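You operate a simulated robot arm through the tools that you are given. There is no shell and no other tool.

The job below is to be done with a simulated robot arm. You get a single attempt, and the scene is never put back.

TASK
Prove the drive guard's interlock, then reset and run one place.
Fine: guard open, hands out of the cabinet, one press of the start key, then guard shut.

The check looks at the end state, three seconds after you hand in, the way a careful person would. Anything else that was tipped, shoved, dropped, spilled or broken makes it a failure.

THE ROBOT
A 7-joint arm with a fingered hand, fixed in place. Base frame: the origin is on the floor under the middle of its stand, x ahead of it, y to its left, z up. Lengths are in mm, angles in degrees, forces in N, time in s.
With the tool pointing down near the work surface it reaches from about 100 to 840 mm from the base axis. Its first joint turns from -115.0 to 115.0 degrees. Payload 5 kg.
Tool frame: the origin (TCP) lies between the finger pads and is the grasp point; the fingertips stand 32 mm ahead of it; z points along the fingers, y is the line along which they close. The gripper opens to 160 mm; its body begins 89 mm behind the TCP. The gripper is a hand of 4 fingers: y runs from the thumb to the fingers, the wrist lies at [0, 0, -267] in the tool frame, and closing takes about 1.5 s.
Orientation is that of the tool frame in the base frame, as [roll, pitch, yaw] about the fixed x, y, z axes, in that order (R = Rz(yaw) Ry(pitch) Rx(roll)). With the fingers straight down and closing along the base's y, the tool's x points along the base's -x, its y along +y and its z along -z.

THE INTERFACE
- The arm moves only by the tool nudge_tool. Its argument "rows" is a list of rows, each a list of 2 entries, a list of its own where there are three numbers: the shift along the tool's x, y, z in units of 40 mm (1.0 is 40 mm), then the turn, a rotation vector about the tool's x, y, z in units of 4 degrees (1.0 is 4 degrees). In form: [[[tx, ty, tz], [rx, ry, rz]], ...]. A call has 1 to 20 rows; each row shifts and turns the commanded pose from where the row before left it, along the tool's axes as they then stand. "hand" is the finger opening in mm, from 0 to 160, set as the call begins (left out, the last holds). A call with a number of a shift or a turn outside -1 to 1 is refused whole. A row lasts 0.2 s, in which the tool goes at most 50 mm and 8.6 degrees; a call with a longer step from one row to the next is refused whole, and so is a gripper value outside its range. Where a pose cannot be reached the arm comes as near as it can. A force on the tool above 90 N (or 10 N above the force at the start of the call, whichever is more), or a blocked arm, ends the call early, and 0.2 s more pass. The fingers move at their own pace (about 45 mm/s each) and stop on an object; they squeeze with about 32 N. The grip force told is the motor's: it shows also when the fingers shut on nothing. Time passes only in rows, and 0.2 s behind the last, so rows that do not move let the fingers close. It gives the time, the measured TCP pose, the force on the tool (base axes), the opening and the grip force at its end, in the units of the frame above (readings bear some noise), with the torque about the TCP (base axes, N m) and any sound that the robot's microphone picked up, and new pictures: "pictures" is both (left out), scene, wrist or none.
- Cameras (640 x 400 px; columns grow to the right, rows downward): "scene" is fixed at [220.6, 649.7, 1522.5]; the picture's right is [-0.89, -0.46, 0.00], its down [-0.25, 0.48, -0.84] and it looks along [0.38, -0.75, -0.54] (base axes); focal length 370 px, centre (320, 200). "wrist" rides on the gripper at [80, -4, -114] in the tool frame; the picture's right is [0.05, 1.00, 0.00], its down [-0.82, 0.04, -0.58] and it looks along [-0.58, 0.03, 0.82] (tool axes); focal length 265 px, centre (320, 200).
- raise_lower(by): slides the trunk up (or, below 0, down) by that many mm; the arm rides with it, the base frame stays. It gives what a move gives, with no picture.
- finger_targets(finger1, finger2, finger3, thumb_bend): sets how far each is bent, from 0 (flat) to 1 (curled in); at 0.3 the hand is open as for a grip, at 0.7 the pads meet at the TCP. One left out holds its place. A second passes; each finger stops where it meets its share of the squeeze, and holds until it gets a number again. A gripper value or a shape takes the hand back. It gives what a move gives, with no picture; readings hold the bend of each and the force on the fingers (four entries, about 0 where the hand has none), thumb and palm.
- grasp_type(shape): the hand has 4 fingers and takes this shape, open, in about a second: jaw (thumb against the fingers, like two jaws); tri (thumb and two fingers); tip (a fingertip pinch); poke (one finger out to press); point (the index stretched); flat (the hand flat); cup (the hand cupped); fist (a fist). The gripper value then closes the fingers along that shape, each until it touches; the sizes above hold for jaw. It gives what a move gives, with no picture.
- point_at(camera, pixels): for up to 12 pixels [column, row] of the newest picture of that camera ("zoom" is the newest enlarged one), the place [x, y, z] in the base frame of the surface seen there, good to about 2 mm. It takes no simulated time.
- zoom(camera, box): a new picture of the part [left, top, right, bottom] of that camera's present view, enlarged. It takes no simulated time.
- close_job(): hands the job in; it is judged then, once.

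Unless the task says otherwise, let go and move clear before handing in.

The tools are called by a JSON object that holds its "fn" and its "kwargs". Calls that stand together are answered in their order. nudge_tool: Moves the arm, as the interface text tells. Its arguments: {"type":"object","properties":{"rows":{"type":"array","items":{"type":"array"}},"hand":{"type":"number"},"pictures":{"type":"string","enum":["both","scene","wrist","none"]}},"required":["rows"]} The other tools are called the same way: raise_lower (by) moves the trunk up or down; grasp_type (shape) gives the hand a shape; finger_targets (finger1, finger2, finger3, thumb_bend) moves the fingers one by one; point_at (camera, pixels) gives the place of the surface under pixels of a picture; zoom (camera, box) takes an enlarged picture of a part of a camera's view; close_job () hands the job in.

At the start:

```text
time_s: 0.0
tcp_pos: [705.8, -139.6, 1261.7]
ee_rot: [-180.0, -0.1, -180.0]
contact_force: [-0.2, -0.6, 0.5]
torque: [0.02, 0.03, -0.02]
gripper_width: 159.7
gripper_force: 0.1
shape: jaw
bend: [0.3, 0.3, 0.3, 0.3]
finger forces: [0.1, 0.0, 0.1, 0.0, 0.0, 0.0]
trunk travel left (down, up): [-725.0, 265.0]
```

scene: 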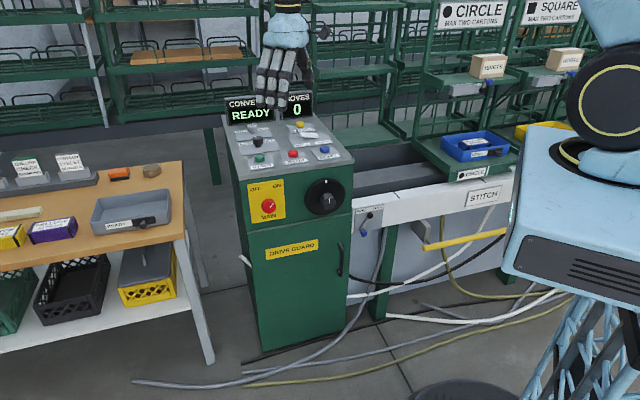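
wrist: 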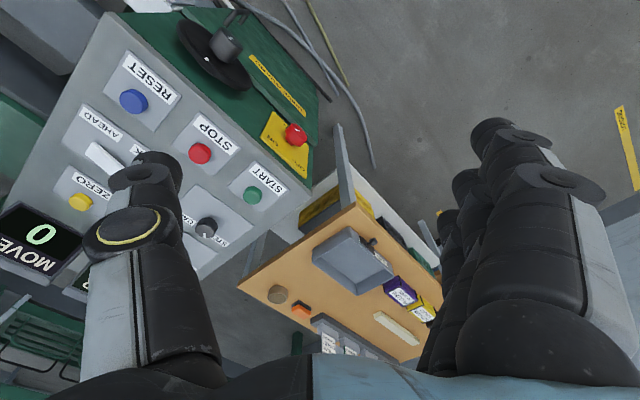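

The scene shows a green cabinet with a console on top (START, STOP, RESET keys, "READY", MOVES 0), a "DRIVE GUARD" door at about (300,270) with a handle at (340,260). I'll zoom in to read everything before moving.

{"fn": "zoom", "kwargs": {"camera": "scene", "box": [210, 80, 370, 180]}}

{"fn": "zoom", "kwargs": {"camera": "scene", "box": [220, 160, 420, 360]}}

{"fn": "zoom", "kwargs": {"camera": "wrist", "box": [0, 0, 340, 280]}}

{"fn": "zoom", "kwargs": {"camera": "scene", "box": [400, 0, 640, 220]}}

{"fn": "zoom", "kwargs": {"camera": "scene", "box": [0, 140, 220, 320]}}

```text
4.00 times, centred on (290, 130) of scene
```

zoom: 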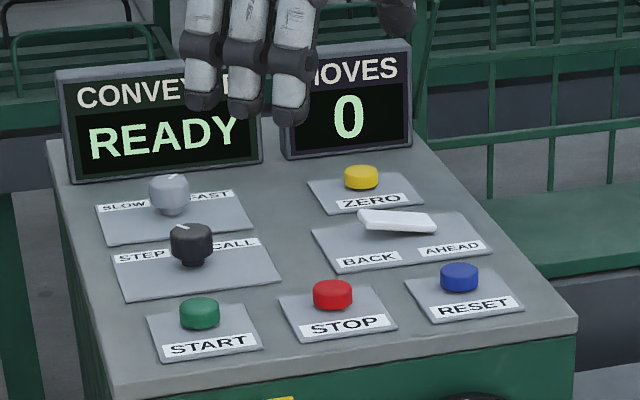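

```text
2.00 times, centred on (320, 260) of scene
```

zoom: 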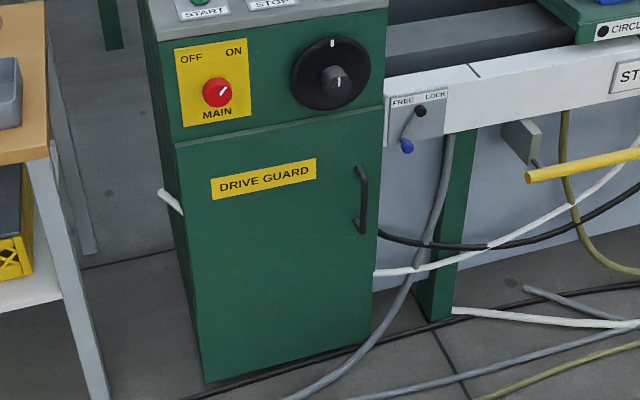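

```text
1.43 times, centred on (170, 140) of wrist
```

zoom: 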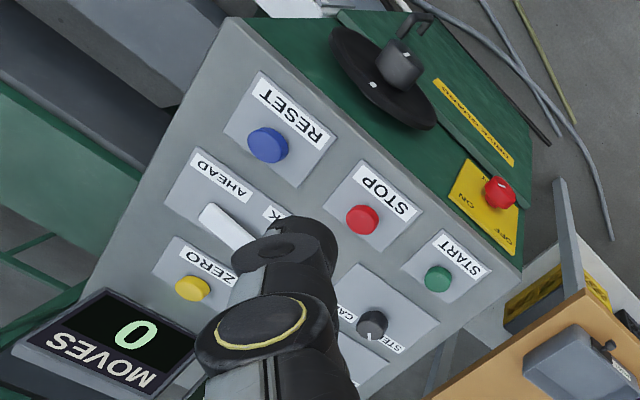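

```text
1.82 times, centred on (520, 110) of scene
```

zoom: 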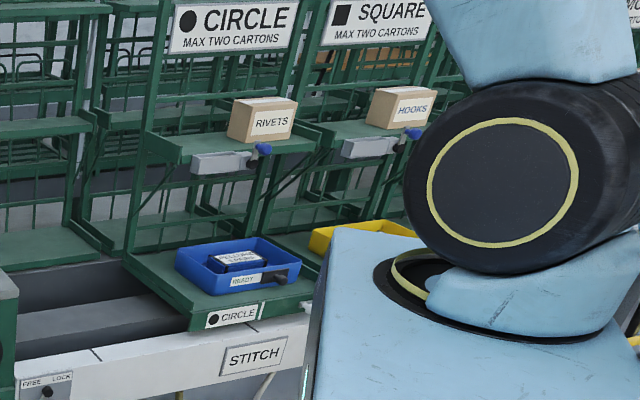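

```text
2.22 times, centred on (110, 230) of scene
```

zoom: 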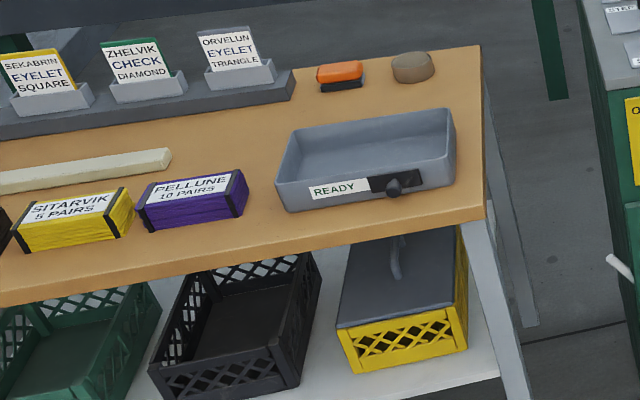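

The panel has MAIN, a handwheel dial, the guard door with a bar handle, and a FREE/LOCK lever beside it. I'll zoom more closely on those and get the coordinates of the main parts.

{"fn": "zoom", "kwargs": {"camera": "scene", "box": [340, 190, 420, 240]}}

{"fn": "zoom", "kwargs": {"camera": "scene", "box": [230, 165, 358, 245]}}

{"fn": "zoom", "kwargs": {"camera": "scene", "box": [225, 115, 305, 165]}}

{"fn": "zoom", "kwargs": {"camera": "scene", "box": [285, 115, 365, 165]}}

{"fn": "point_at", "kwargs": {"camera": "scene", "pixels": [[260, 157], [293, 153], [325, 149], [340, 244], [338, 272], [342, 258], [250, 240], [346, 216], [262, 348], [343, 332], [268, 205], [324, 195]]}}

```text
8.00 times, centred on (380, 215) of scene
```

zoom: 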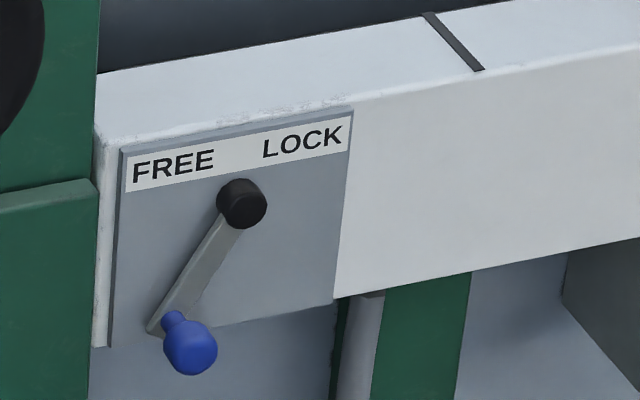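

```text
5.00 times, centred on (294, 205) of scene
```

zoom: 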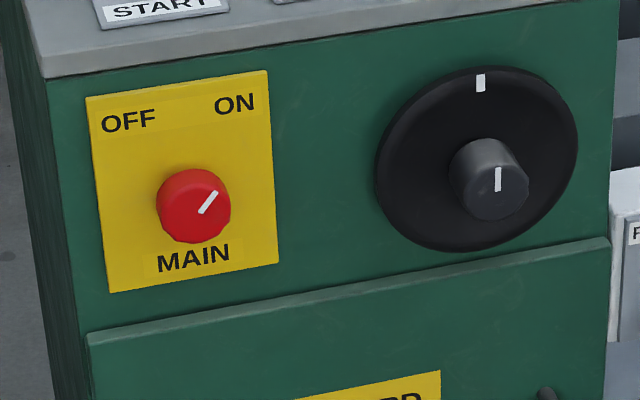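

```text
8.00 times, centred on (265, 140) of scene
```

zoom: 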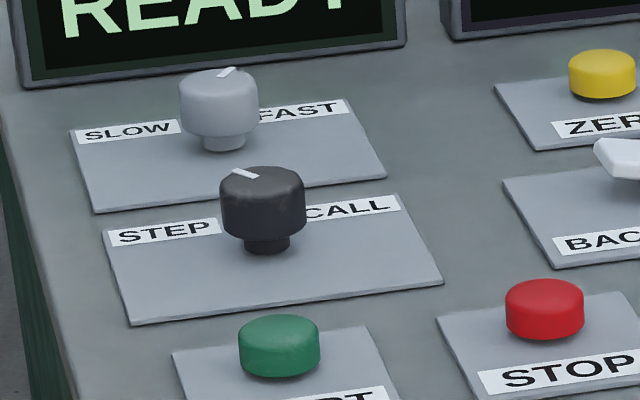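

```text
8.00 times, centred on (325, 140) of scene
```

zoom: 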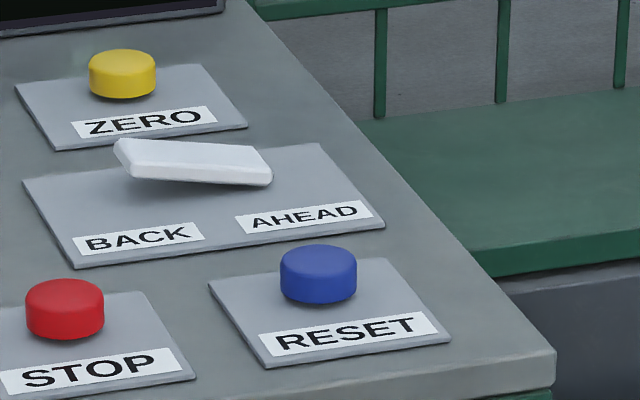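

```text
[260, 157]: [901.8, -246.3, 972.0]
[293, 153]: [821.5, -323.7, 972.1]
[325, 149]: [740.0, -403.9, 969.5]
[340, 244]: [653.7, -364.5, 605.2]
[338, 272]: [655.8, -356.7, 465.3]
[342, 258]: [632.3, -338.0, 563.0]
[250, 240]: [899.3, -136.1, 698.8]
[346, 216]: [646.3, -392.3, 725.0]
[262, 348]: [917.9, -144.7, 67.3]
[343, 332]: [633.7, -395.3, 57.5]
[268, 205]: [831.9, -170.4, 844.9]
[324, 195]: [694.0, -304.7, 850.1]
```

Settings read: MAIN at ON, STEP selected, AHEAD pressed, lever toward FREE, display READY with 0 moves. Now I'll measure the handle, the console slope and the door edges more precisely.

{"fn": "zoom", "kwargs": {"camera": "scene", "box": [312, 220, 376, 300]}}

{"fn": "point_at", "kwargs": {"camera": "scene", "pixels": [[260, 168], [233, 140], [350, 160], [243, 180], [320, 132], [290, 118], [249, 125], [300, 124], [253, 128], [275, 150], [258, 143], [322, 160]]}}

```text
5.00 times, centred on (344, 260) of scene
```

zoom: 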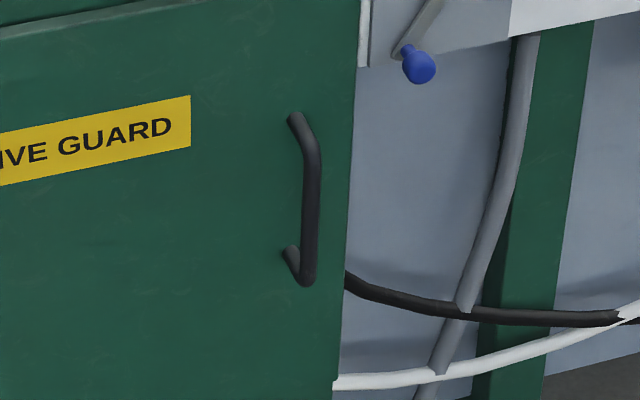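

```text
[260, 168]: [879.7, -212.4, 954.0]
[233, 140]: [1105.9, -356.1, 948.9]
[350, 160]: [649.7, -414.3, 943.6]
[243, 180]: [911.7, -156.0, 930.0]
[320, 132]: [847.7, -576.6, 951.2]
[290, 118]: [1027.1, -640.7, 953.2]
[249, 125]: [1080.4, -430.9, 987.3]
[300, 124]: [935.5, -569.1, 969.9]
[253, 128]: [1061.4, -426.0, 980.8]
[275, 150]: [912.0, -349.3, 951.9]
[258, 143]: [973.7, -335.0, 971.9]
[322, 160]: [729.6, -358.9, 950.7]
```

The console top is flat at about z=951. I'll measure the handle bar and key tops from an enlarged picture.

{"fn": "point_at", "kwargs": {"camera": "zoom", "pixels": [[296, 118], [313, 155], [311, 200], [309, 240], [307, 280], [289, 250], [270, 180], [330, 180], [352, 100], [340, 330], [150, 140], [355, 60]]}}

{"fn": "zoom", "kwargs": {"camera": "scene", "box": [240, 140, 340, 172]}}

```text
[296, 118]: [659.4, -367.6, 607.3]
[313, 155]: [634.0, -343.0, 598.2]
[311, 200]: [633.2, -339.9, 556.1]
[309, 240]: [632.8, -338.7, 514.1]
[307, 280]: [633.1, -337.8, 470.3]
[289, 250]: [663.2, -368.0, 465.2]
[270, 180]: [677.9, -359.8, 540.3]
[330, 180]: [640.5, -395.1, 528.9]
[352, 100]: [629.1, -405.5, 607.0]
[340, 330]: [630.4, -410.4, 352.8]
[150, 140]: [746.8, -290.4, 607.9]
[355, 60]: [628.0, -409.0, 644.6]
```

```text
6.40 times, centred on (290, 156) of scene
```

zoom: 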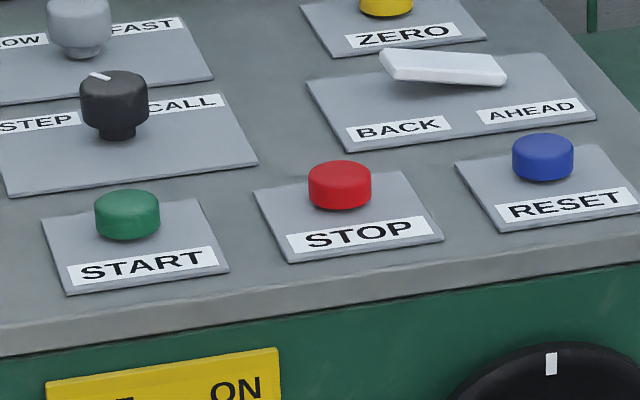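

{"fn": "point_at", "kwargs": {"camera": "zoom", "pixels": [[127, 205], [339, 175], [543, 148], [127, 198], [127, 212], [543, 141], [543, 155], [100, 206], [157, 203], [516, 150], [570, 147], [113, 85]]}}

{"fn": "point_at", "kwargs": {"camera": "wrist", "pixels": [[135, 101], [201, 153], [253, 194], [225, 45], [295, 135], [205, 60], [320, 215], [200, 25]]}}

```text
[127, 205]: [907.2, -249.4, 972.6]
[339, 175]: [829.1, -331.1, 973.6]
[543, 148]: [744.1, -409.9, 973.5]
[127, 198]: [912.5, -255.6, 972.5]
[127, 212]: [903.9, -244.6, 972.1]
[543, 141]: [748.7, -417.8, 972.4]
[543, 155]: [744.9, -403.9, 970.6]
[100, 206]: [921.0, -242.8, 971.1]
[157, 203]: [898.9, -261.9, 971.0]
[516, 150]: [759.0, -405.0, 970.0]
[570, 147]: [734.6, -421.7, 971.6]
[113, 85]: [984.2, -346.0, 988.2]
```

```text
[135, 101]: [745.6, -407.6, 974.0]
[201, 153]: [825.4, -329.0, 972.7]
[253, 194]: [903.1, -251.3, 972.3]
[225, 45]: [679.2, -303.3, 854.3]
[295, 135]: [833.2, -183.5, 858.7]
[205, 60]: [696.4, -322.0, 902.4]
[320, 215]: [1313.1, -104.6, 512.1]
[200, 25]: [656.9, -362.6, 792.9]
```

Key tops: START ≈ (908,-251,972), RESET ≈ (748,-411,972); the handle bar is vertical at about (637,-344), z 470–605, standing ~39 mm off the door. I'll check the robot's own shoulder place and free space before lowering the trunk.

{"fn": "point_at", "kwargs": {"camera": "scene", "pixels": [[615, 100], [600, 10], [570, 130], [540, 220], [510, 260], [285, 10], [272, 80], [450, 400], [630, 330], [180, 165], [190, 240], [371, 232]]}}

{"fn": "raise_lower", "kwargs": {"by": -100}}

```text
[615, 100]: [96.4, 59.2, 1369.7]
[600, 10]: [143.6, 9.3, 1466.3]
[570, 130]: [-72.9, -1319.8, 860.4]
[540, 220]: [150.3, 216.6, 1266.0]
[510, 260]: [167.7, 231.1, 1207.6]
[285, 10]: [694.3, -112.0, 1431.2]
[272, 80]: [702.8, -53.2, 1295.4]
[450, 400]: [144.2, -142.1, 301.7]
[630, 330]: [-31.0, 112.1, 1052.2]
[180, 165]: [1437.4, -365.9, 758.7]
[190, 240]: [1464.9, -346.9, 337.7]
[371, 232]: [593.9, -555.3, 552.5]
```

```text
time_s: 1.3
tcp_pos: [705.4, -139.5, 1161.4]
ee_rot: [180.0, 0.0, -180.0]
contact_force: [-0.3, 0.2, 1.0]
torque: [-0.01, 0.04, 0.0]
gripper_width: 159.8
gripper_force: 0.1
shape: jaw
bend: [0.3, 0.3, 0.3, 0.3]
finger forces: [0.1, 0.0, 0.0, 0.1, 0.1, 0.1]
trunk travel left (down, up): [-625.0, 365.0]
```

Trunk is lowered 100 mm with nothing touched; the shoulder sits near (100,60,1270) now. Next I turn the hand from pointing down to pointing horizontally at the door, while still well above the console height.

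{"fn": "nudge_tool", "kwargs": {"rows": [[[0, 0, -0.5], [0.4, -0.965, 0.4]], [[0, 0, -0.5], [0.4, -0.965, 0.4]], [[0, 0, 0], [0.4, -0.965, 0.4]], [[0, 0, 0], [0.4, -0.965, 0.4]], [[0, 0, 0], [0.4, -0.965, 0.4]], [[0, 0, 0], [0.4, -0.965, 0.4]], [[0, 0, 0], [0.4, -0.965, 0.4]], [[0, 0, 0], [0.4, -0.965, 0.4]], [[0, 0, 0], [0.4, -0.965, 0.4]], [[0, 0, 0], [0.4, -0.965, 0.4]], [[0, 0, 0], [0.4, -0.965, 0.4]]], "pictures": "both"}}

```text
time_s: 3.7
tcp_pos: [700.7, -137.9, 1202.4]
ee_rot: [-166.8, 44.1, 166.6]
contact_force: [2.2, 1.8, 2.1]
torque: [-0.13, 0.13, -0.16]
gripper_width: 160.1
gripper_force: 0.1
shape: jaw
bend: [0.3, 0.3, 0.3, 0.3]
finger forces: [0.1, 0.1, 0.0, 0.0, 0.0, 0.0]
trunk travel left (down, up): [-625.0, 365.0]
```

scene: 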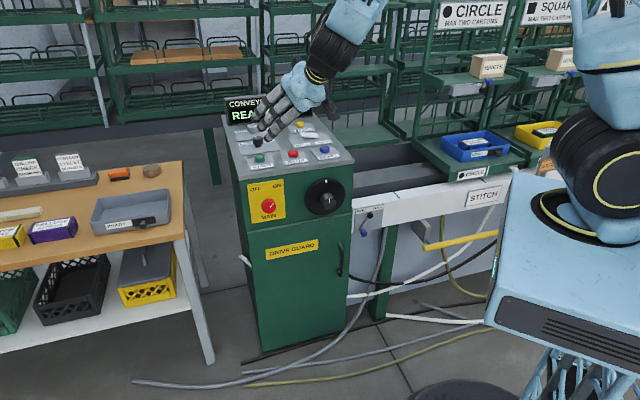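
wrist: 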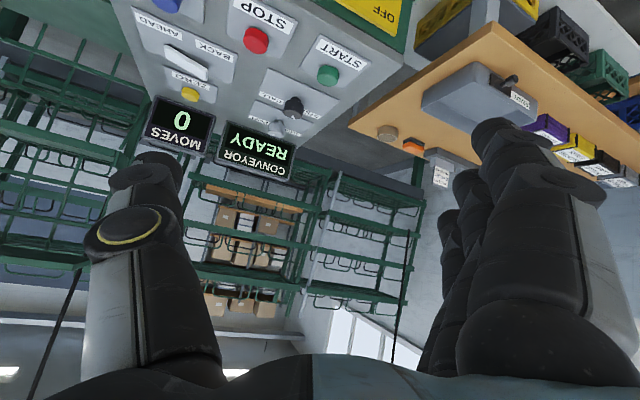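

The hand turned as planned with no contact (READY, 0 still shown). I'll finish the turn, backing off a bit as I go.

{"fn": "nudge_tool", "kwargs": {"rows": [[[0, 0, -0.4], [0.4, -0.965, 0.4]], [[0, 0, -0.4], [0.4, -0.965, 0.4]], [[0, 0, -0.4], [0.4, -0.965, 0.4]], [[0, 0, -0.4], [0.4, -0.965, 0.4]], [[0, 0, -0.4], [0.4, -0.965, 0.4]], [[0, 0, -0.4], [0.4, -0.965, 0.4]], [[0, 0, -0.4], [0.4, -0.965, 0.4]], [[0, 0, 0], [0.4, -0.965, 0.4]], [[0, 0, 0], [0.4, -0.965, 0.4]], [[0, 0, 0], [0.4, -0.965, 0.4]], [[0, 0, 0], [0.4, -0.965, 0.4]]], "pictures": "scene"}}

```text
time_s: 6.1
tcp_pos: [628.0, -83.2, 1260.6]
ee_rot: [7.2, 89.9, -37.8]
contact_force: [-0.3, 0.8, 0.0]
torque: [0.01, 0.0, 0.01]
gripper_width: 160.0
gripper_force: 0.0
shape: jaw
bend: [0.3, 0.3, 0.3, 0.3]
finger forces: [0.1, 0.0, 0.0, 0.0, 0.1, 0.0]
trunk travel left (down, up): [-625.0, 365.0]
```

scene: 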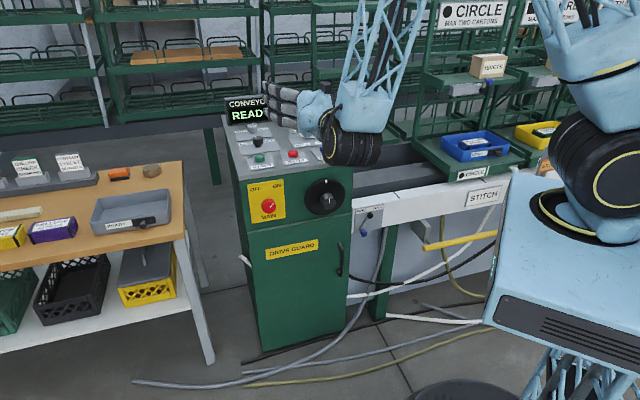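

The hand now points squarely at the door (tool z along (0.71,-0.71,0)). I'll slide sideways to line up with the bar's column and then lower the trunk in stages.

{"fn": "nudge_tool", "kwargs": {"rows": [[[0, -0.89, 0], [0, 0, 0]], [[0, -0.89, 0], [0, 0, 0]], [[0, -0.89, 0], [0, 0, 0]], [[0, -0.89, 0], [0, 0, 0]], [[0, -0.89, 0], [0, 0, 0]]], "pictures": "none"}}

{"fn": "raise_lower", "kwargs": {"by": -300}}

{"fn": "nudge_tool", "kwargs": {"rows": [[[0, 0, 0], [0, 0, 0]]], "pictures": "both"}}

```text
time_s: 7.3
tcp_pos: [607.2, -201.5, 1254.7]
ee_rot: [-16.7, 90.0, -61.9]
contact_force: [0.0, 0.1, 0.2]
torque: [-0.01, 0.0, -0.01]
gripper_width: 160.1
gripper_force: 0.1
shape: jaw
bend: [0.3, 0.3, 0.3, 0.3]
finger forces: [0.0, 0.0, 0.0, 0.1, 0.1, 0.0]
out of reach, approached as far as the arm can: row 2, 3, 4, 5
trunk travel left (down, up): [-625.0, 365.0]
```

```text
time_s: 10.3
tcp_pos: [606.7, -199.6, 956.1]
ee_rot: [-40.5, 90.0, -85.7]
contact_force: [0.4, -0.4, 0.7]
torque: [-0.02, 0.04, -0.02]
gripper_width: 160.0
gripper_force: 0.1
shape: jaw
bend: [0.3, 0.3, 0.3, 0.3]
finger forces: [0.0, 0.1, 0.0, 0.0, 0.1, 0.1]
trunk travel left (down, up): [-325.0, 665.0]
```

```text
time_s: 10.7
tcp_pos: [607.5, -201.6, 957.0]
ee_rot: [-47.4, 90.0, -92.6]
contact_force: [0.4, 0.1, 0.7]
torque: [0.01, -0.04, -0.05]
gripper_width: 159.9
gripper_force: 0.1
shape: jaw
bend: [0.3, 0.3, 0.3, 0.3]
finger forces: [0.0, 0.1, 0.0, 0.1, 0.0, 0.0]
trunk travel left (down, up): [-325.0, 665.0]
```

scene: 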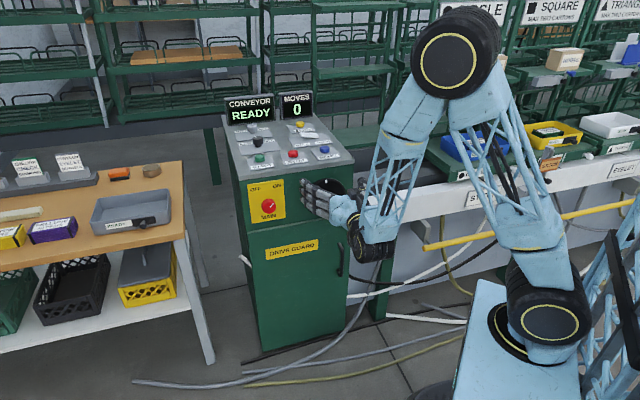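
wrist: 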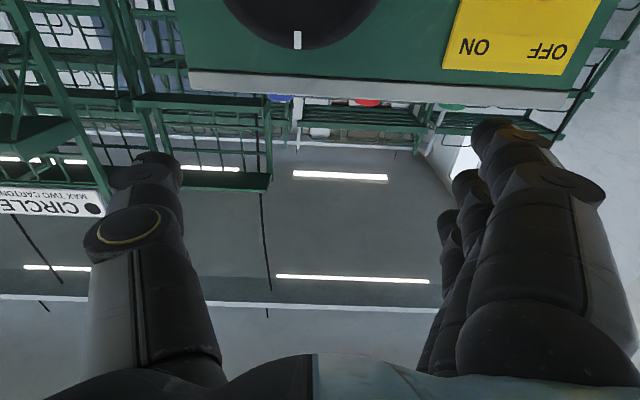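

The last sideways rows were out of reach (arm too folded at shoulder height), leaving the TCP at (607,-202,957), clear of the handwheel at (325,195). With the shoulder above the wrist it should fold less, so I'll go down with the arm itself.

{"fn": "nudge_tool", "kwargs": {"rows": [[[0.8, 0, 0], [0, 0, 0]], [[0.8, 0, 0], [0, 0, 0]], [[0.8, 0, 0], [0, 0, 0]], [[0.8, 0, 0], [0, 0, 0]], [[0.8, 0, 0], [0, 0, 0]]], "pictures": "scene"}}

```text
time_s: 11.9
tcp_pos: [608.7, -202.7, 796.7]
ee_rot: [173.7, 89.9, 128.6]
contact_force: [-1.2, -0.6, 0.5]
torque: [0.02, -0.01, -0.01]
gripper_width: 160.1
gripper_force: 0.1
shape: jaw
bend: [0.3, 0.3, 0.3, 0.3]
finger forces: [0.0, 0.1, 0.1, 0.0, 0.0, 0.1]
trunk travel left (down, up): [-325.0, 665.0]
```

scene: 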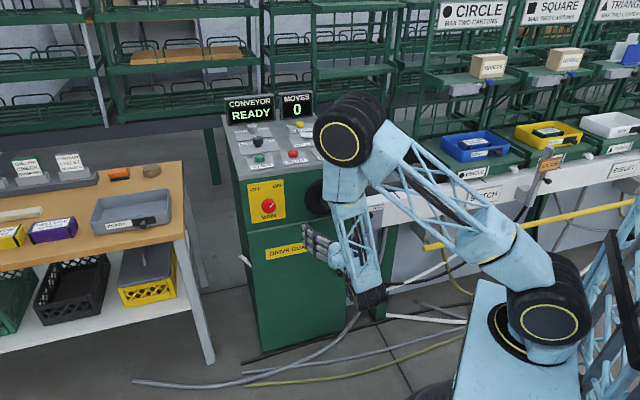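

The arm follows again from its actual pose. The elbow at (345,140) looks close to the console, so I'll check how near it is before going on.

{"fn": "point_at", "kwargs": {"camera": "scene", "pixels": [[340, 145], [325, 160], [350, 105], [345, 190], [365, 290], [320, 235], [330, 260], [310, 225], [480, 230], [540, 300], [520, 170], [545, 150]]}}

```text
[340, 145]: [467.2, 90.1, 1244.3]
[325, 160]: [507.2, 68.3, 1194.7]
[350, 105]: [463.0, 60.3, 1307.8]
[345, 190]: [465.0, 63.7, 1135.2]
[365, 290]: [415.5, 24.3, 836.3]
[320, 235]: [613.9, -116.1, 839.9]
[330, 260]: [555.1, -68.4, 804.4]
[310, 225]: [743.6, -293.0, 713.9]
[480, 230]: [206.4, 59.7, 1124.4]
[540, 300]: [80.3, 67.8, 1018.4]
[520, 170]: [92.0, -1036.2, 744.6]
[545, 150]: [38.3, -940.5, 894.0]
```

The elbow is at about (465,80,1250), well in front of the console. Now I move to the pregrasp pose in front of the bar: 260 mm down and 80 mm sideways.

{"fn": "nudge_tool", "kwargs": {"rows": [[[0.93, -0.286, 0], [0, 0, 0]], [[0.93, -0.286, 0], [0, 0, 0]], [[0.93, -0.286, 0], [0, 0, 0]], [[0.93, -0.286, 0], [0, 0, 0]], [[0.93, -0.286, 0], [0, 0, 0]], [[0.93, -0.286, 0], [0, 0, 0]], [[0.93, -0.286, 0], [0, 0, 0]]], "pictures": "both"}}

```text
time_s: 13.5
tcp_pos: [552.0, -259.0, 537.8]
ee_rot: [-18.0, 89.8, -63.3]
contact_force: [-0.1, 0.0, 0.0]
torque: [0.02, 0.06, 0.01]
gripper_width: 160.2
gripper_force: 0.1
shape: jaw
bend: [0.3, 0.3, 0.3, 0.3]
finger forces: [0.0, 0.0, 0.1, 0.0, 0.0, 0.0]
trunk travel left (down, up): [-325.0, 665.0]
```

scene: 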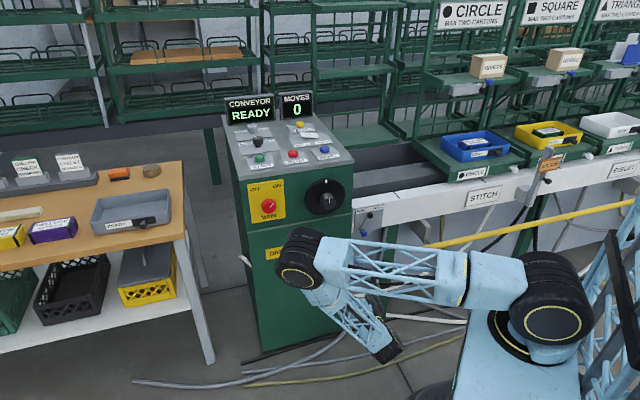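
wrist: 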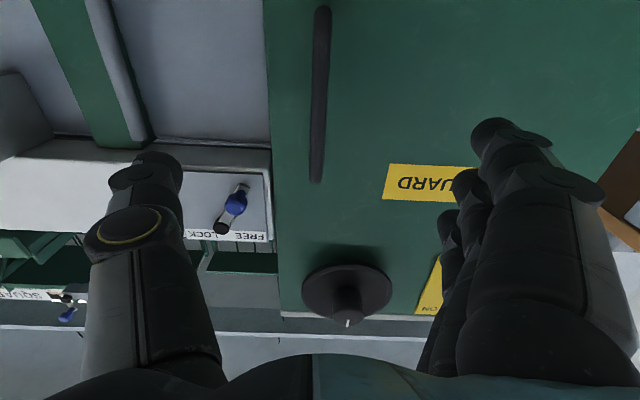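

The handle bar at wrist pixels (318,10)–(318,180) lies between thumb and fingers as planned. I'll measure it once more from this nearer view.

{"fn": "point_at", "kwargs": {"camera": "wrist", "pixels": [[320, 20], [319, 60], [318, 100], [317, 150], [316, 178], [311, 60], [328, 60], [350, 100], [285, 100], [270, 60], [145, 165], [500, 130]]}}

```text
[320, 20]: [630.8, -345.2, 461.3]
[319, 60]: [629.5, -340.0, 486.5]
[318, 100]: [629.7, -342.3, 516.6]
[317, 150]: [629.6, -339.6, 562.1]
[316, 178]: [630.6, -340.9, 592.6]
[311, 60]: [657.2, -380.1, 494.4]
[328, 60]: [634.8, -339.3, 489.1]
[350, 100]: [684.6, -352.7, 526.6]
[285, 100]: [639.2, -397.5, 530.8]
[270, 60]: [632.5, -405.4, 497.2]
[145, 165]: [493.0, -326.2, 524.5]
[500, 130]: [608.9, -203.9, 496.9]
```

The bar axis is at about n=-692 along the door normal with the TCP at n=-574, centred sideways within 2 mm. I'll advance 110 mm so the bar sits just ahead of the TCP, then check.

{"fn": "nudge_tool", "kwargs": {"rows": [[[0, -0.05, 0.7], [0, 0, 0]], [[0, 0, 0.7], [0, 0, 0]], [[0, 0, 0.7], [0, 0, 0]], [[0, 0, 0.6], [0, 0, 0]]], "pictures": "both"}}

```text
time_s: 14.5
tcp_pos: [625.6, -335.1, 537.0]
ee_rot: [-36.2, 90.0, -81.4]
contact_force: [0.8, 0.7, -0.1]
torque: [-0.03, 0.02, 0.0]
gripper_width: 160.4
gripper_force: 0.1
shape: jaw
bend: [0.3, 0.3, 0.3, 0.3]
finger forces: [0.0, 0.0, 0.1, 0.0, 0.1, 0.0]
trunk travel left (down, up): [-325.0, 665.0]
```

scene: 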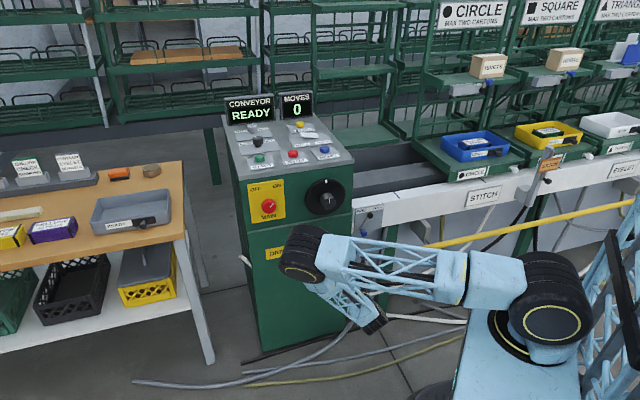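
wrist: 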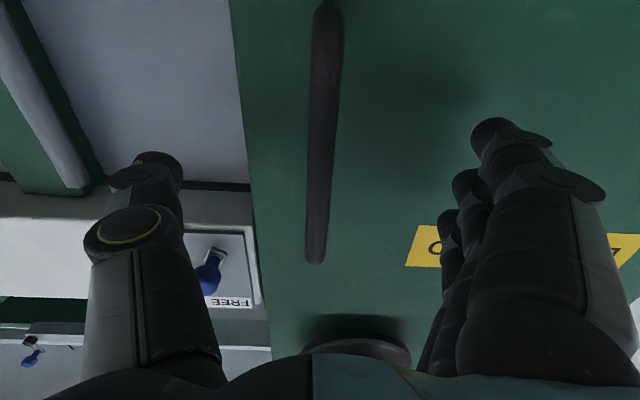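

The bar runs between thumb and fingers with the TCP 13 mm in front of its axis, no contact. Now I close the hand on it.

{"fn": "nudge_tool", "kwargs": {"rows": [[[0, 0, 0], [0, 0, 0]], [[0, 0, 0], [0, 0, 0]], [[0, 0, 0], [0, 0, 0]], [[0, 0, 0], [0, 0, 0]], [[0, 0, 0], [0, 0, 0]], [[0, 0, 0], [0, 0, 0]], [[0, 0, 0], [0, 0, 0]], [[0, 0, 0], [0, 0, 0]], [[0, 0, 0], [0, 0, 0]]], "hand": 0, "pictures": "both"}}

```text
time_s: 16.5
tcp_pos: [626.3, -336.0, 538.0]
ee_rot: [-36.9, 90.0, -82.0]
contact_force: [0.0, 0.0, -0.3]
torque: [-0.01, -0.02, 0.05]
gripper_width: 6.6
gripper_force: 28.5
shape: jaw
bend: [0.71, 0.71, 0.71, 0.71]
finger forces: [7.2, 7.2, 7.3, 0.1, 24.0, 0.0]
trunk travel left (down, up): [-325.0, 665.0]
```

scene: 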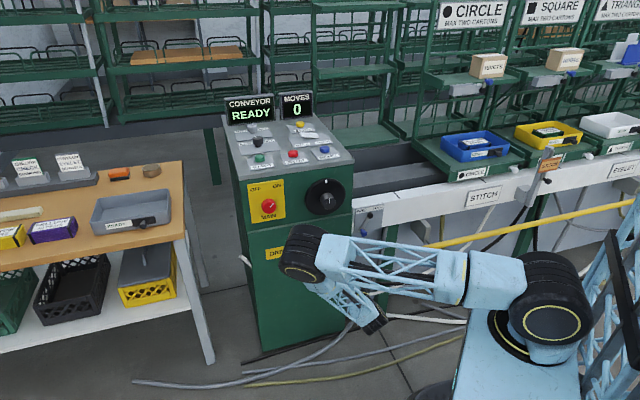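
wrist: 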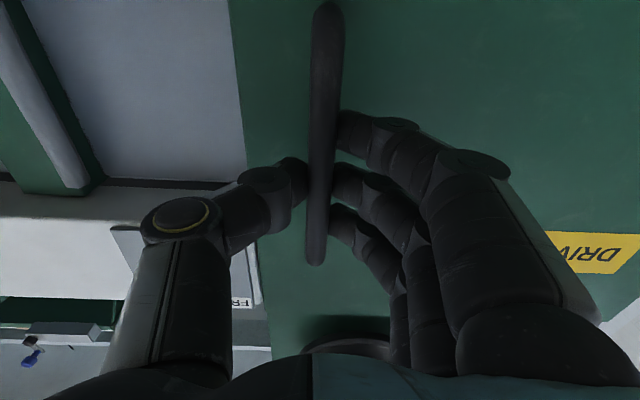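

The fingers hold the bar (opening 6.6 mm, thumb 24 N). I'll pull the first few degrees of the door's arc slowly, turning with it about the hinge on the left.

{"fn": "nudge_tool", "kwargs": {"rows": [[[0, 0.05, -0.3], [0.5, 0, 0]], [[0, 0.055, -0.3], [0.5, 0, 0]], [[0, 0.055, -0.3], [0.5, 0, 0]]], "pictures": "scene"}}

```text
time_s: 17.3
tcp_pos: [606.0, -304.9, 537.1]
ee_rot: [2.2, 89.8, -48.9]
contact_force: [3.6, 1.8, 2.9]
torque: [-0.04, -0.04, 0.11]
gripper_width: 6.1
gripper_force: 31.8
shape: jaw
bend: [0.71, 0.71, 0.71, 0.71]
finger forces: [8.7, 9.0, 9.2, 0.0, 26.4, 0.1]
trunk travel left (down, up): [-325.0, 665.0]
```

scene: 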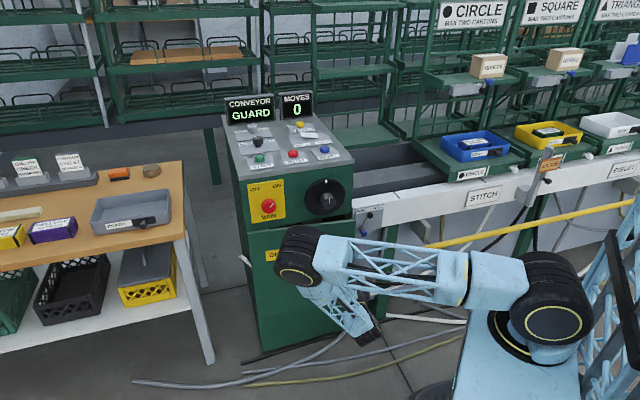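

The display now reads GUARD (pixel 255,114) and the door moves with a light force. I'll continue along the arc.

{"fn": "nudge_tool", "kwargs": {"rows": [[[0, 0.081, -0.443], [0.75, 0, 0]], [[0, 0.081, -0.443], [0.75, 0, 0]], [[0, 0.081, -0.443], [0.75, 0, 0]], [[0, 0.081, -0.443], [0.75, 0, 0]], [[0, 0.081, -0.443], [0.75, 0, 0]], [[0, 0.081, -0.443], [0.75, 0, 0]]], "pictures": "scene"}}

```text
time_s: 18.7
tcp_pos: [567.6, -204.5, 534.8]
ee_rot: [31.8, 90.0, -37.4]
contact_force: [2.2, 1.1, -1.5]
torque: [0.01, 0.01, 0.02]
gripper_width: 1.5
gripper_force: 32.0
shape: jaw
bend: [0.73, 0.71, 0.73, 0.74]
finger forces: [2.3, 0.1, 2.4, 0.0, 0.1, 0.0]
trunk travel left (down, up): [-325.0, 665.0]
```

scene: 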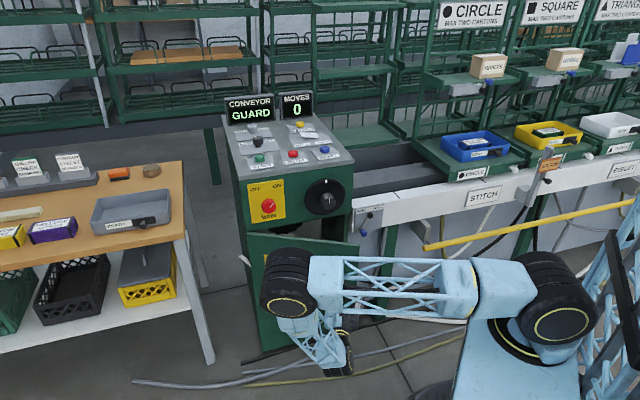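

The opening shrank to 1.5 mm, so the bar has slipped out of the fingers; the door is partly open at (330,260). I'll look at where the door now stands.

{"fn": "zoom", "kwargs": {"camera": "wrist", "box": [0, 0, 640, 400]}}

{"fn": "zoom", "kwargs": {"camera": "scene", "box": [220, 200, 420, 380]}}

```text
1.00 times, centred on (320, 200) of wrist (not enlarged: the box is as wide or as high as the picture)
```

zoom: 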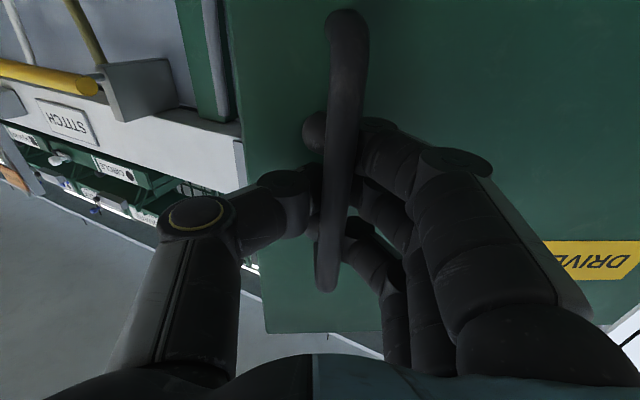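

```text
2.22 times, centred on (320, 290) of scene
```

zoom: 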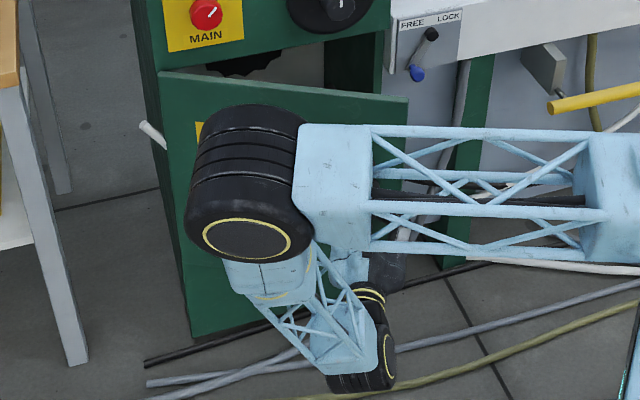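

In the wrist view the fingertips have closed behind the bar (near (313,130)), so the bar is now caged between palm and fingers, which is fine for pulling. I continue the arc gently.

{"fn": "nudge_tool", "kwargs": {"rows": [[[0, 0.081, -0.443], [0.75, 0, 0]], [[0, 0.081, -0.443], [0.75, 0, 0]], [[0, 0.081, -0.443], [0.75, 0, 0]], [[0, 0.081, -0.443], [0.75, 0, 0]], [[0, 0.081, -0.443], [0.75, 0, 0]], [[0, 0.081, -0.443], [0.75, 0, 0]]], "pictures": "both"}}

```text
time_s: 20.1
tcp_pos: [563.0, -97.6, 535.7]
ee_rot: [48.1, 90.0, -39.1]
contact_force: [4.3, 0.0, -2.7]
torque: [0.01, 0.06, 0.01]
gripper_width: 1.1
gripper_force: 31.7
shape: jaw
bend: [0.73, 0.71, 0.73, 0.75]
finger forces: [2.9, 0.1, 3.3, 0.1, 0.0, 0.0]
trunk travel left (down, up): [-325.0, 665.0]
```

scene: 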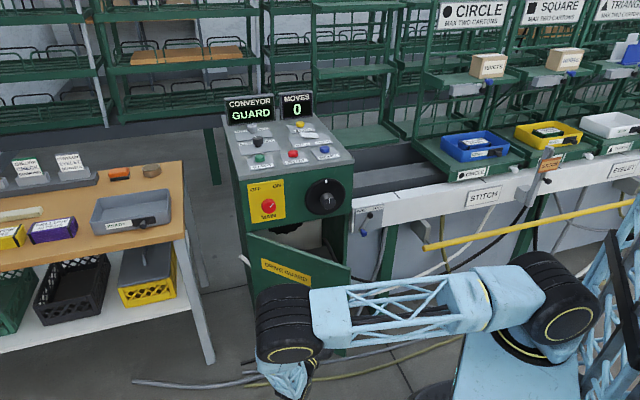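
wrist: 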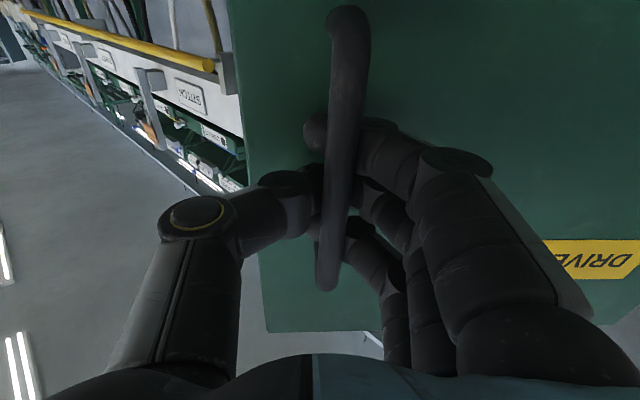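

Door is at about 42° and GUARD is shown. I'll take it a little further to about 54° so it is plainly open.

{"fn": "nudge_tool", "kwargs": {"rows": [[[0, 0.081, -0.443], [0.75, 0, 0]], [[0, 0.081, -0.443], [0.75, 0, 0]], [[0, 0.081, -0.443], [0.75, 0, 0]], [[0, 0.081, -0.443], [0.75, 0, 0]], [[0, 0, 0], [0, 0, 0]]], "pictures": "both"}}

```text
time_s: 21.3
tcp_pos: [575.5, -27.4, 536.5]
ee_rot: [8.1, 89.9, -91.1]
contact_force: [6.9, -1.9, -0.3]
torque: [-0.03, 0.0, 0.01]
gripper_width: 1.2
gripper_force: 32.5
shape: jaw
bend: [0.73, 0.71, 0.72, 0.75]
finger forces: [3.7, 0.0, 4.1, 0.1, 0.0, 0.1]
trunk travel left (down, up): [-325.0, 665.0]
```

scene: 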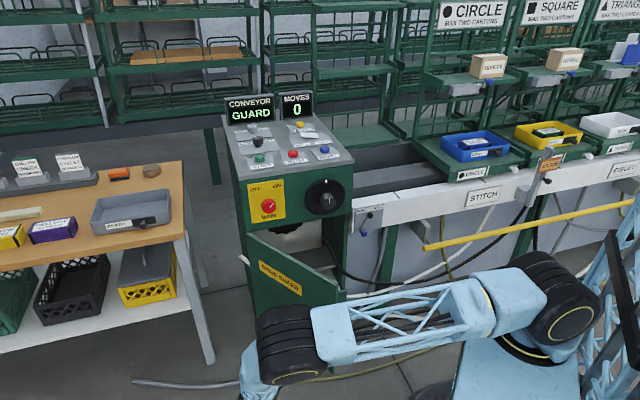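
wrist: 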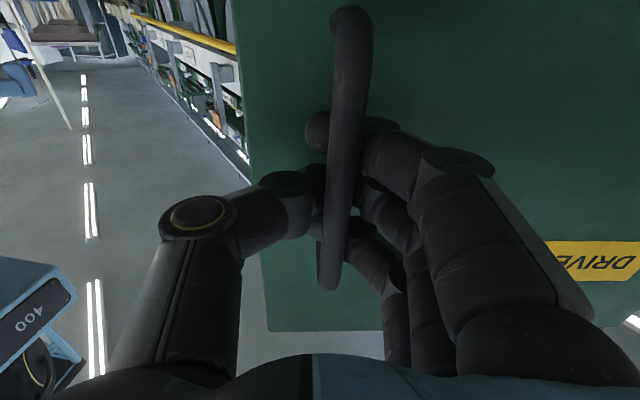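

The door stands at about 54° with the inside of the cabinet visible at (300,250). I now open the hand to let go of the bar.

{"fn": "nudge_tool", "kwargs": {"rows": [[[0, 0, 0], [0, 0, 0]], [[0, 0, 0], [0, 0, 0]], [[0, 0, 0], [0, 0, 0]], [[0, 0, 0], [0, 0, 0]], [[0, 0, 0], [0, 0, 0]], [[0, 0, 0], [0, 0, 0]], [[0, 0, 0], [0, 0, 0]], [[0, 0, 0], [0, 0, 0]], [[0, 0, 0], [0, 0, 0]]], "hand": 160, "pictures": "wrist"}}

```text
time_s: 23.3
tcp_pos: [575.8, -27.6, 536.4]
ee_rot: [9.9, 90.0, -89.2]
contact_force: [0.2, 0.8, -0.2]
torque: [0.01, -0.03, 0.0]
gripper_width: 159.9
gripper_force: 0.1
shape: jaw
bend: [0.3, 0.3, 0.3, 0.3]
finger forces: [0.1, 0.1, 0.0, 0.0, 0.0, 0.0]
trunk travel left (down, up): [-325.0, 665.0]
```

wrist: 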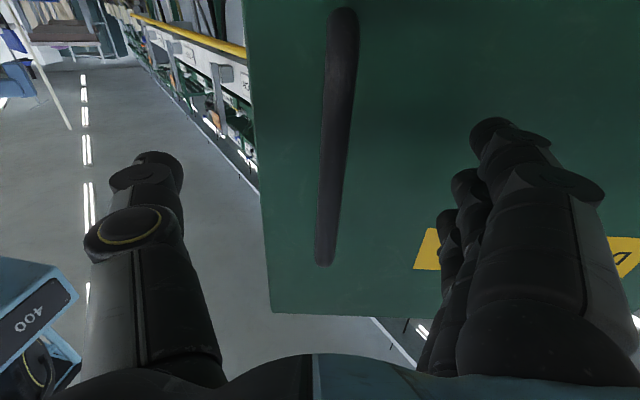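

The bar is free and the door stayed put. Before backing away toward +y I'll check how near the work table's leg and edge are.

{"fn": "point_at", "kwargs": {"camera": "scene", "pixels": [[185, 238], [210, 360], [100, 262], [10, 272], [160, 225], [258, 345], [340, 285], [250, 235], [348, 297], [247, 258]]}}

```text
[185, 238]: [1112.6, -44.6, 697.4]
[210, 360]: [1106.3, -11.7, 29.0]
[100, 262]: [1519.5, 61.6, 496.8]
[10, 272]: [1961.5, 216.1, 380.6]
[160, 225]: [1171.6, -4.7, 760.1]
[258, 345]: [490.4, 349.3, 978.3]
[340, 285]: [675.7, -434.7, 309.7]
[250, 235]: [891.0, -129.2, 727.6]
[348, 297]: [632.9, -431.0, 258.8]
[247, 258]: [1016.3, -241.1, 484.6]
```

The table is far off (leg at x≈1110). I back the hand away from the door along its own axis, then raise the trunk.

{"fn": "nudge_tool", "kwargs": {"rows": [[[0, 0, -0.6], [0, 0, 0]], [[0, 0, -0.8], [0, 0, 0]], [[0, 0, -0.9], [0, 0, 0]], [[0, 0, -0.9], [0, 0, 0]]], "pictures": "both"}}

```text
time_s: 24.3
tcp_pos: [597.5, 100.5, 535.8]
ee_rot: [18.8, 90.0, -80.5]
contact_force: [-1.0, 0.0, 0.4]
torque: [-0.03, 0.01, -0.03]
gripper_width: 160.1
gripper_force: 0.1
shape: jaw
bend: [0.3, 0.3, 0.3, 0.3]
finger forces: [0.1, 0.0, 0.1, 0.0, 0.1, 0.1]
trunk travel left (down, up): [-325.0, 665.0]
```

scene: 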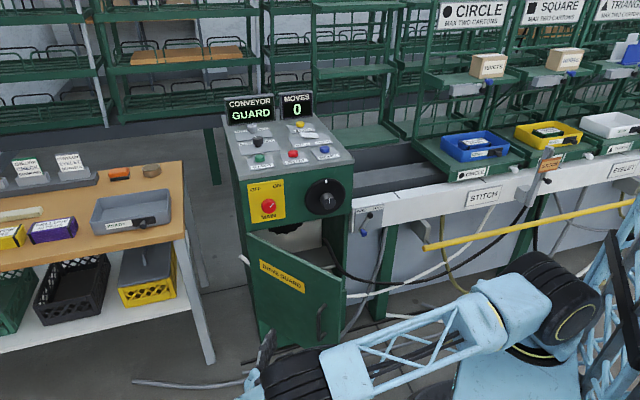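
wrist: 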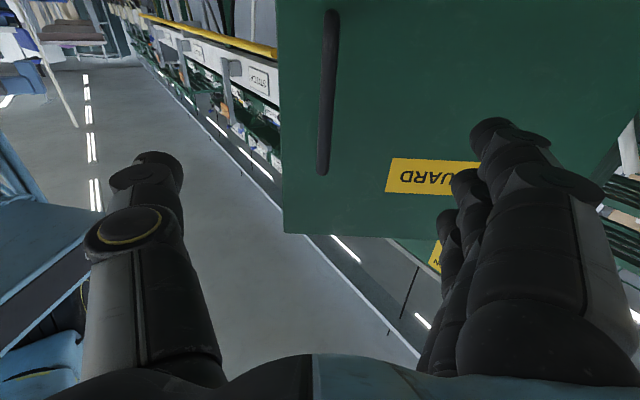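

The hand is clear and the door stays open on its own. I'll raise the trunk 300 mm to bring the arm back to console height.

{"fn": "raise_lower", "kwargs": {"by": 300}}

{"fn": "nudge_tool", "kwargs": {"rows": [[[0, 0, 0], [-0.94, 0.608, -0.543]], [[0, 0, 0], [-0.94, 0.608, -0.543]], [[0, 0, 0], [-0.94, 0.608, -0.543]], [[0, 0, 0], [-0.94, 0.608, -0.543]], [[0, 0, 0], [-0.94, 0.608, -0.543]], [[0, 0, 0], [-0.94, 0.608, -0.543]], [[0, 0, 0], [-0.94, 0.608, -0.543]], [[0, 0, 0], [-0.94, 0.608, -0.543]], [[0, 0, 0], [-0.94, 0.608, -0.543]], [[0, 0, 0], [-0.94, 0.608, -0.543]]], "pictures": "scene"}}

```text
time_s: 27.3
tcp_pos: [596.3, 101.0, 835.9]
ee_rot: [-179.9, 90.0, 80.9]
contact_force: [0.0, -0.7, 0.3]
torque: [-0.01, 0.03, 0.03]
gripper_width: 160.0
gripper_force: 0.0
shape: jaw
bend: [0.3, 0.3, 0.3, 0.3]
finger forces: [0.0, 0.0, 0.0, 0.1, 0.0, 0.0]
trunk travel left (down, up): [-625.0, 365.0]
```

```text
time_s: 29.5
tcp_pos: [596.4, 99.6, 835.3]
ee_rot: [-157.6, 58.0, 142.0]
contact_force: [-0.8, 0.6, 0.1]
torque: [-0.01, 0.0, 0.02]
gripper_width: 159.9
gripper_force: 0.0
shape: jaw
bend: [0.3, 0.3, 0.3, 0.3]
finger forces: [0.0, 0.1, 0.0, 0.2, 0.0, 0.0]
trunk travel left (down, up): [-625.0, 365.0]
```

scene: 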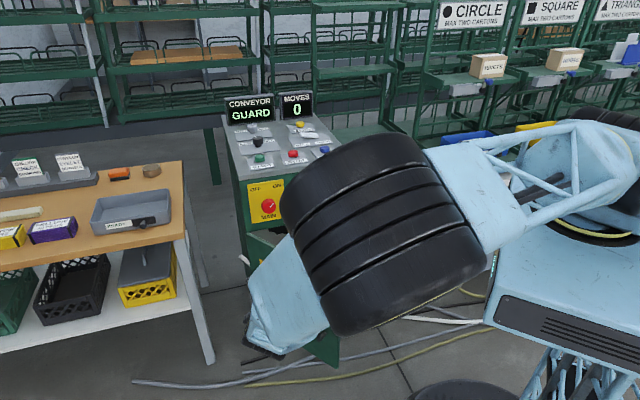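

The turn goes smoothly with the elbow up near the camera and no contact. I finish the second half of the turn.

{"fn": "nudge_tool", "kwargs": {"rows": [[[0, 0, 0], [-0.94, 0.608, -0.543]], [[0, 0, 0], [-0.94, 0.608, -0.543]], [[0, 0, 0], [-0.94, 0.608, -0.543]], [[0, 0, 0], [-0.94, 0.608, -0.543]], [[0, 0, 0], [-0.94, 0.608, -0.543]], [[0, 0, 0], [-0.94, 0.608, -0.543]], [[0, 0, 0], [-0.94, 0.608, -0.543]], [[0, 0, 0], [-0.94, 0.608, -0.543]], [[0, 0, 0], [-0.94, 0.608, -0.543]], [[0, 0, 0], [-0.94, 0.608, -0.543]]], "pictures": "both"}}

```text
time_s: 31.7
tcp_pos: [597.5, 99.8, 834.8]
ee_rot: [180.0, 30.1, 164.4]
contact_force: [0.3, 0.0, -0.7]
torque: [0.0, -0.01, -0.01]
gripper_width: 160.1
gripper_force: 0.1
shape: jaw
bend: [0.3, 0.3, 0.3, 0.3]
finger forces: [0.1, 0.0, 0.1, 0.0, 0.0, 0.0]
trunk travel left (down, up): [-625.0, 365.0]
```

scene: 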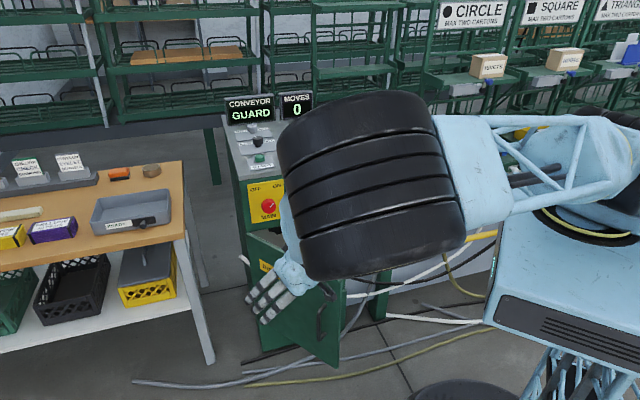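
wrist: 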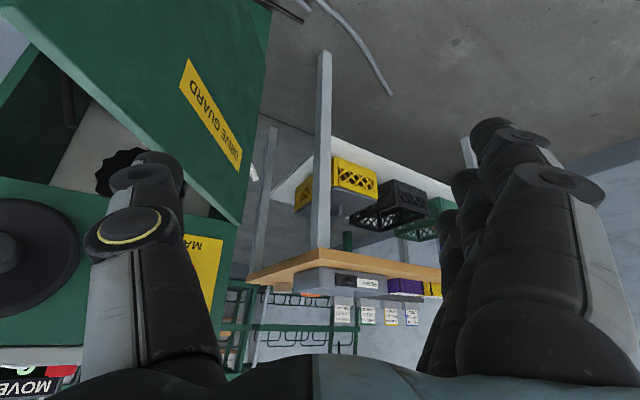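

The hand is now tilted 30° from straight down, facing the console. I'll lift it 320 mm straight up, then shape it to poke.

{"fn": "nudge_tool", "kwargs": {"rows": [[[-0.5, 0, -0.866], [0, 0, 0]], [[-0.5, 0, -0.866], [0, 0, 0]], [[-0.5, 0, -0.866], [0, 0, 0]], [[-0.5, 0, -0.866], [0, 0, 0]], [[-0.5, 0, -0.866], [0, 0, 0]], [[-0.5, 0, -0.866], [0, 0, 0]], [[-0.5, 0, -0.866], [0, 0, 0]], [[-0.5, 0, -0.866], [0, 0, 0]]], "pictures": "none"}}

{"fn": "grasp_type", "kwargs": {"shape": "poke"}}

{"fn": "nudge_tool", "kwargs": {"rows": [[[0, 0, 0], [0, 0, 0]]], "pictures": "both"}}

```text
time_s: 33.5
tcp_pos: [596.2, 98.4, 1156.8]
ee_rot: [-180.0, 30.0, 164.3]
contact_force: [0.1, 0.3, 0.2]
torque: [0.01, 0.0, 0.04]
gripper_width: 160.1
gripper_force: 0.0
shape: jaw
bend: [0.3, 0.3, 0.3, 0.3]
finger forces: [0.0, 0.0, 0.0, 0.1, 0.0, 0.0]
trunk travel left (down, up): [-625.0, 365.0]
```

```text
time_s: 34.4
tcp_pos: [597.5, 99.4, 1155.5]
ee_rot: [-180.0, 30.0, 164.4]
contact_force: [-0.7, -0.4, 0.4]
torque: [-0.03, 0.0, 0.04]
gripper_width: 0.2
gripper_force: 0.0
shape: poke
bend: [1.0, 1.0, 1.0, 0.47]
finger forces: [0.0, 0.0, 0.0, 0.1, 0.0, 0.0]
trunk travel left (down, up): [-625.0, 365.0]
```

```text
time_s: 34.8
tcp_pos: [596.1, 99.7, 1156.6]
ee_rot: [-179.9, 30.0, 164.4]
contact_force: [0.0, -0.5, 0.1]
torque: [0.0, 0.03, 0.03]
gripper_width: 0.0
gripper_force: 0.0
shape: poke
bend: [1.0, 1.0, 1.0, 0.47]
finger forces: [0.0, 0.0, 0.0, 0.1, 0.0, 0.0]
trunk travel left (down, up): [-625.0, 365.0]
```

scene: 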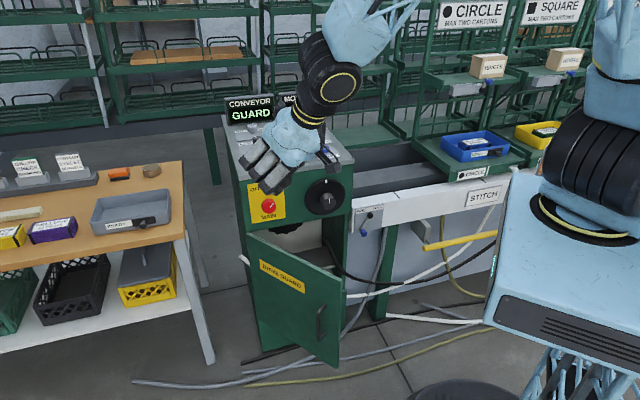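
wrist: 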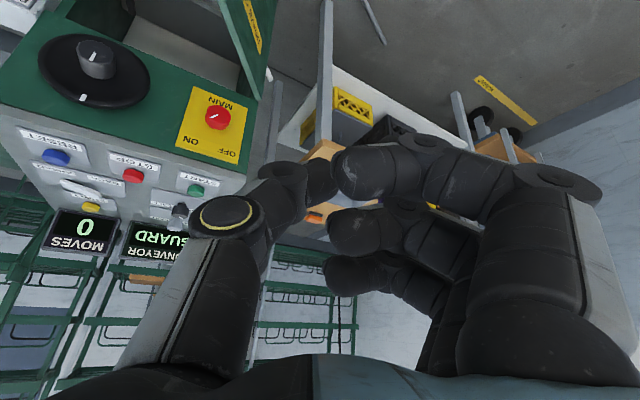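

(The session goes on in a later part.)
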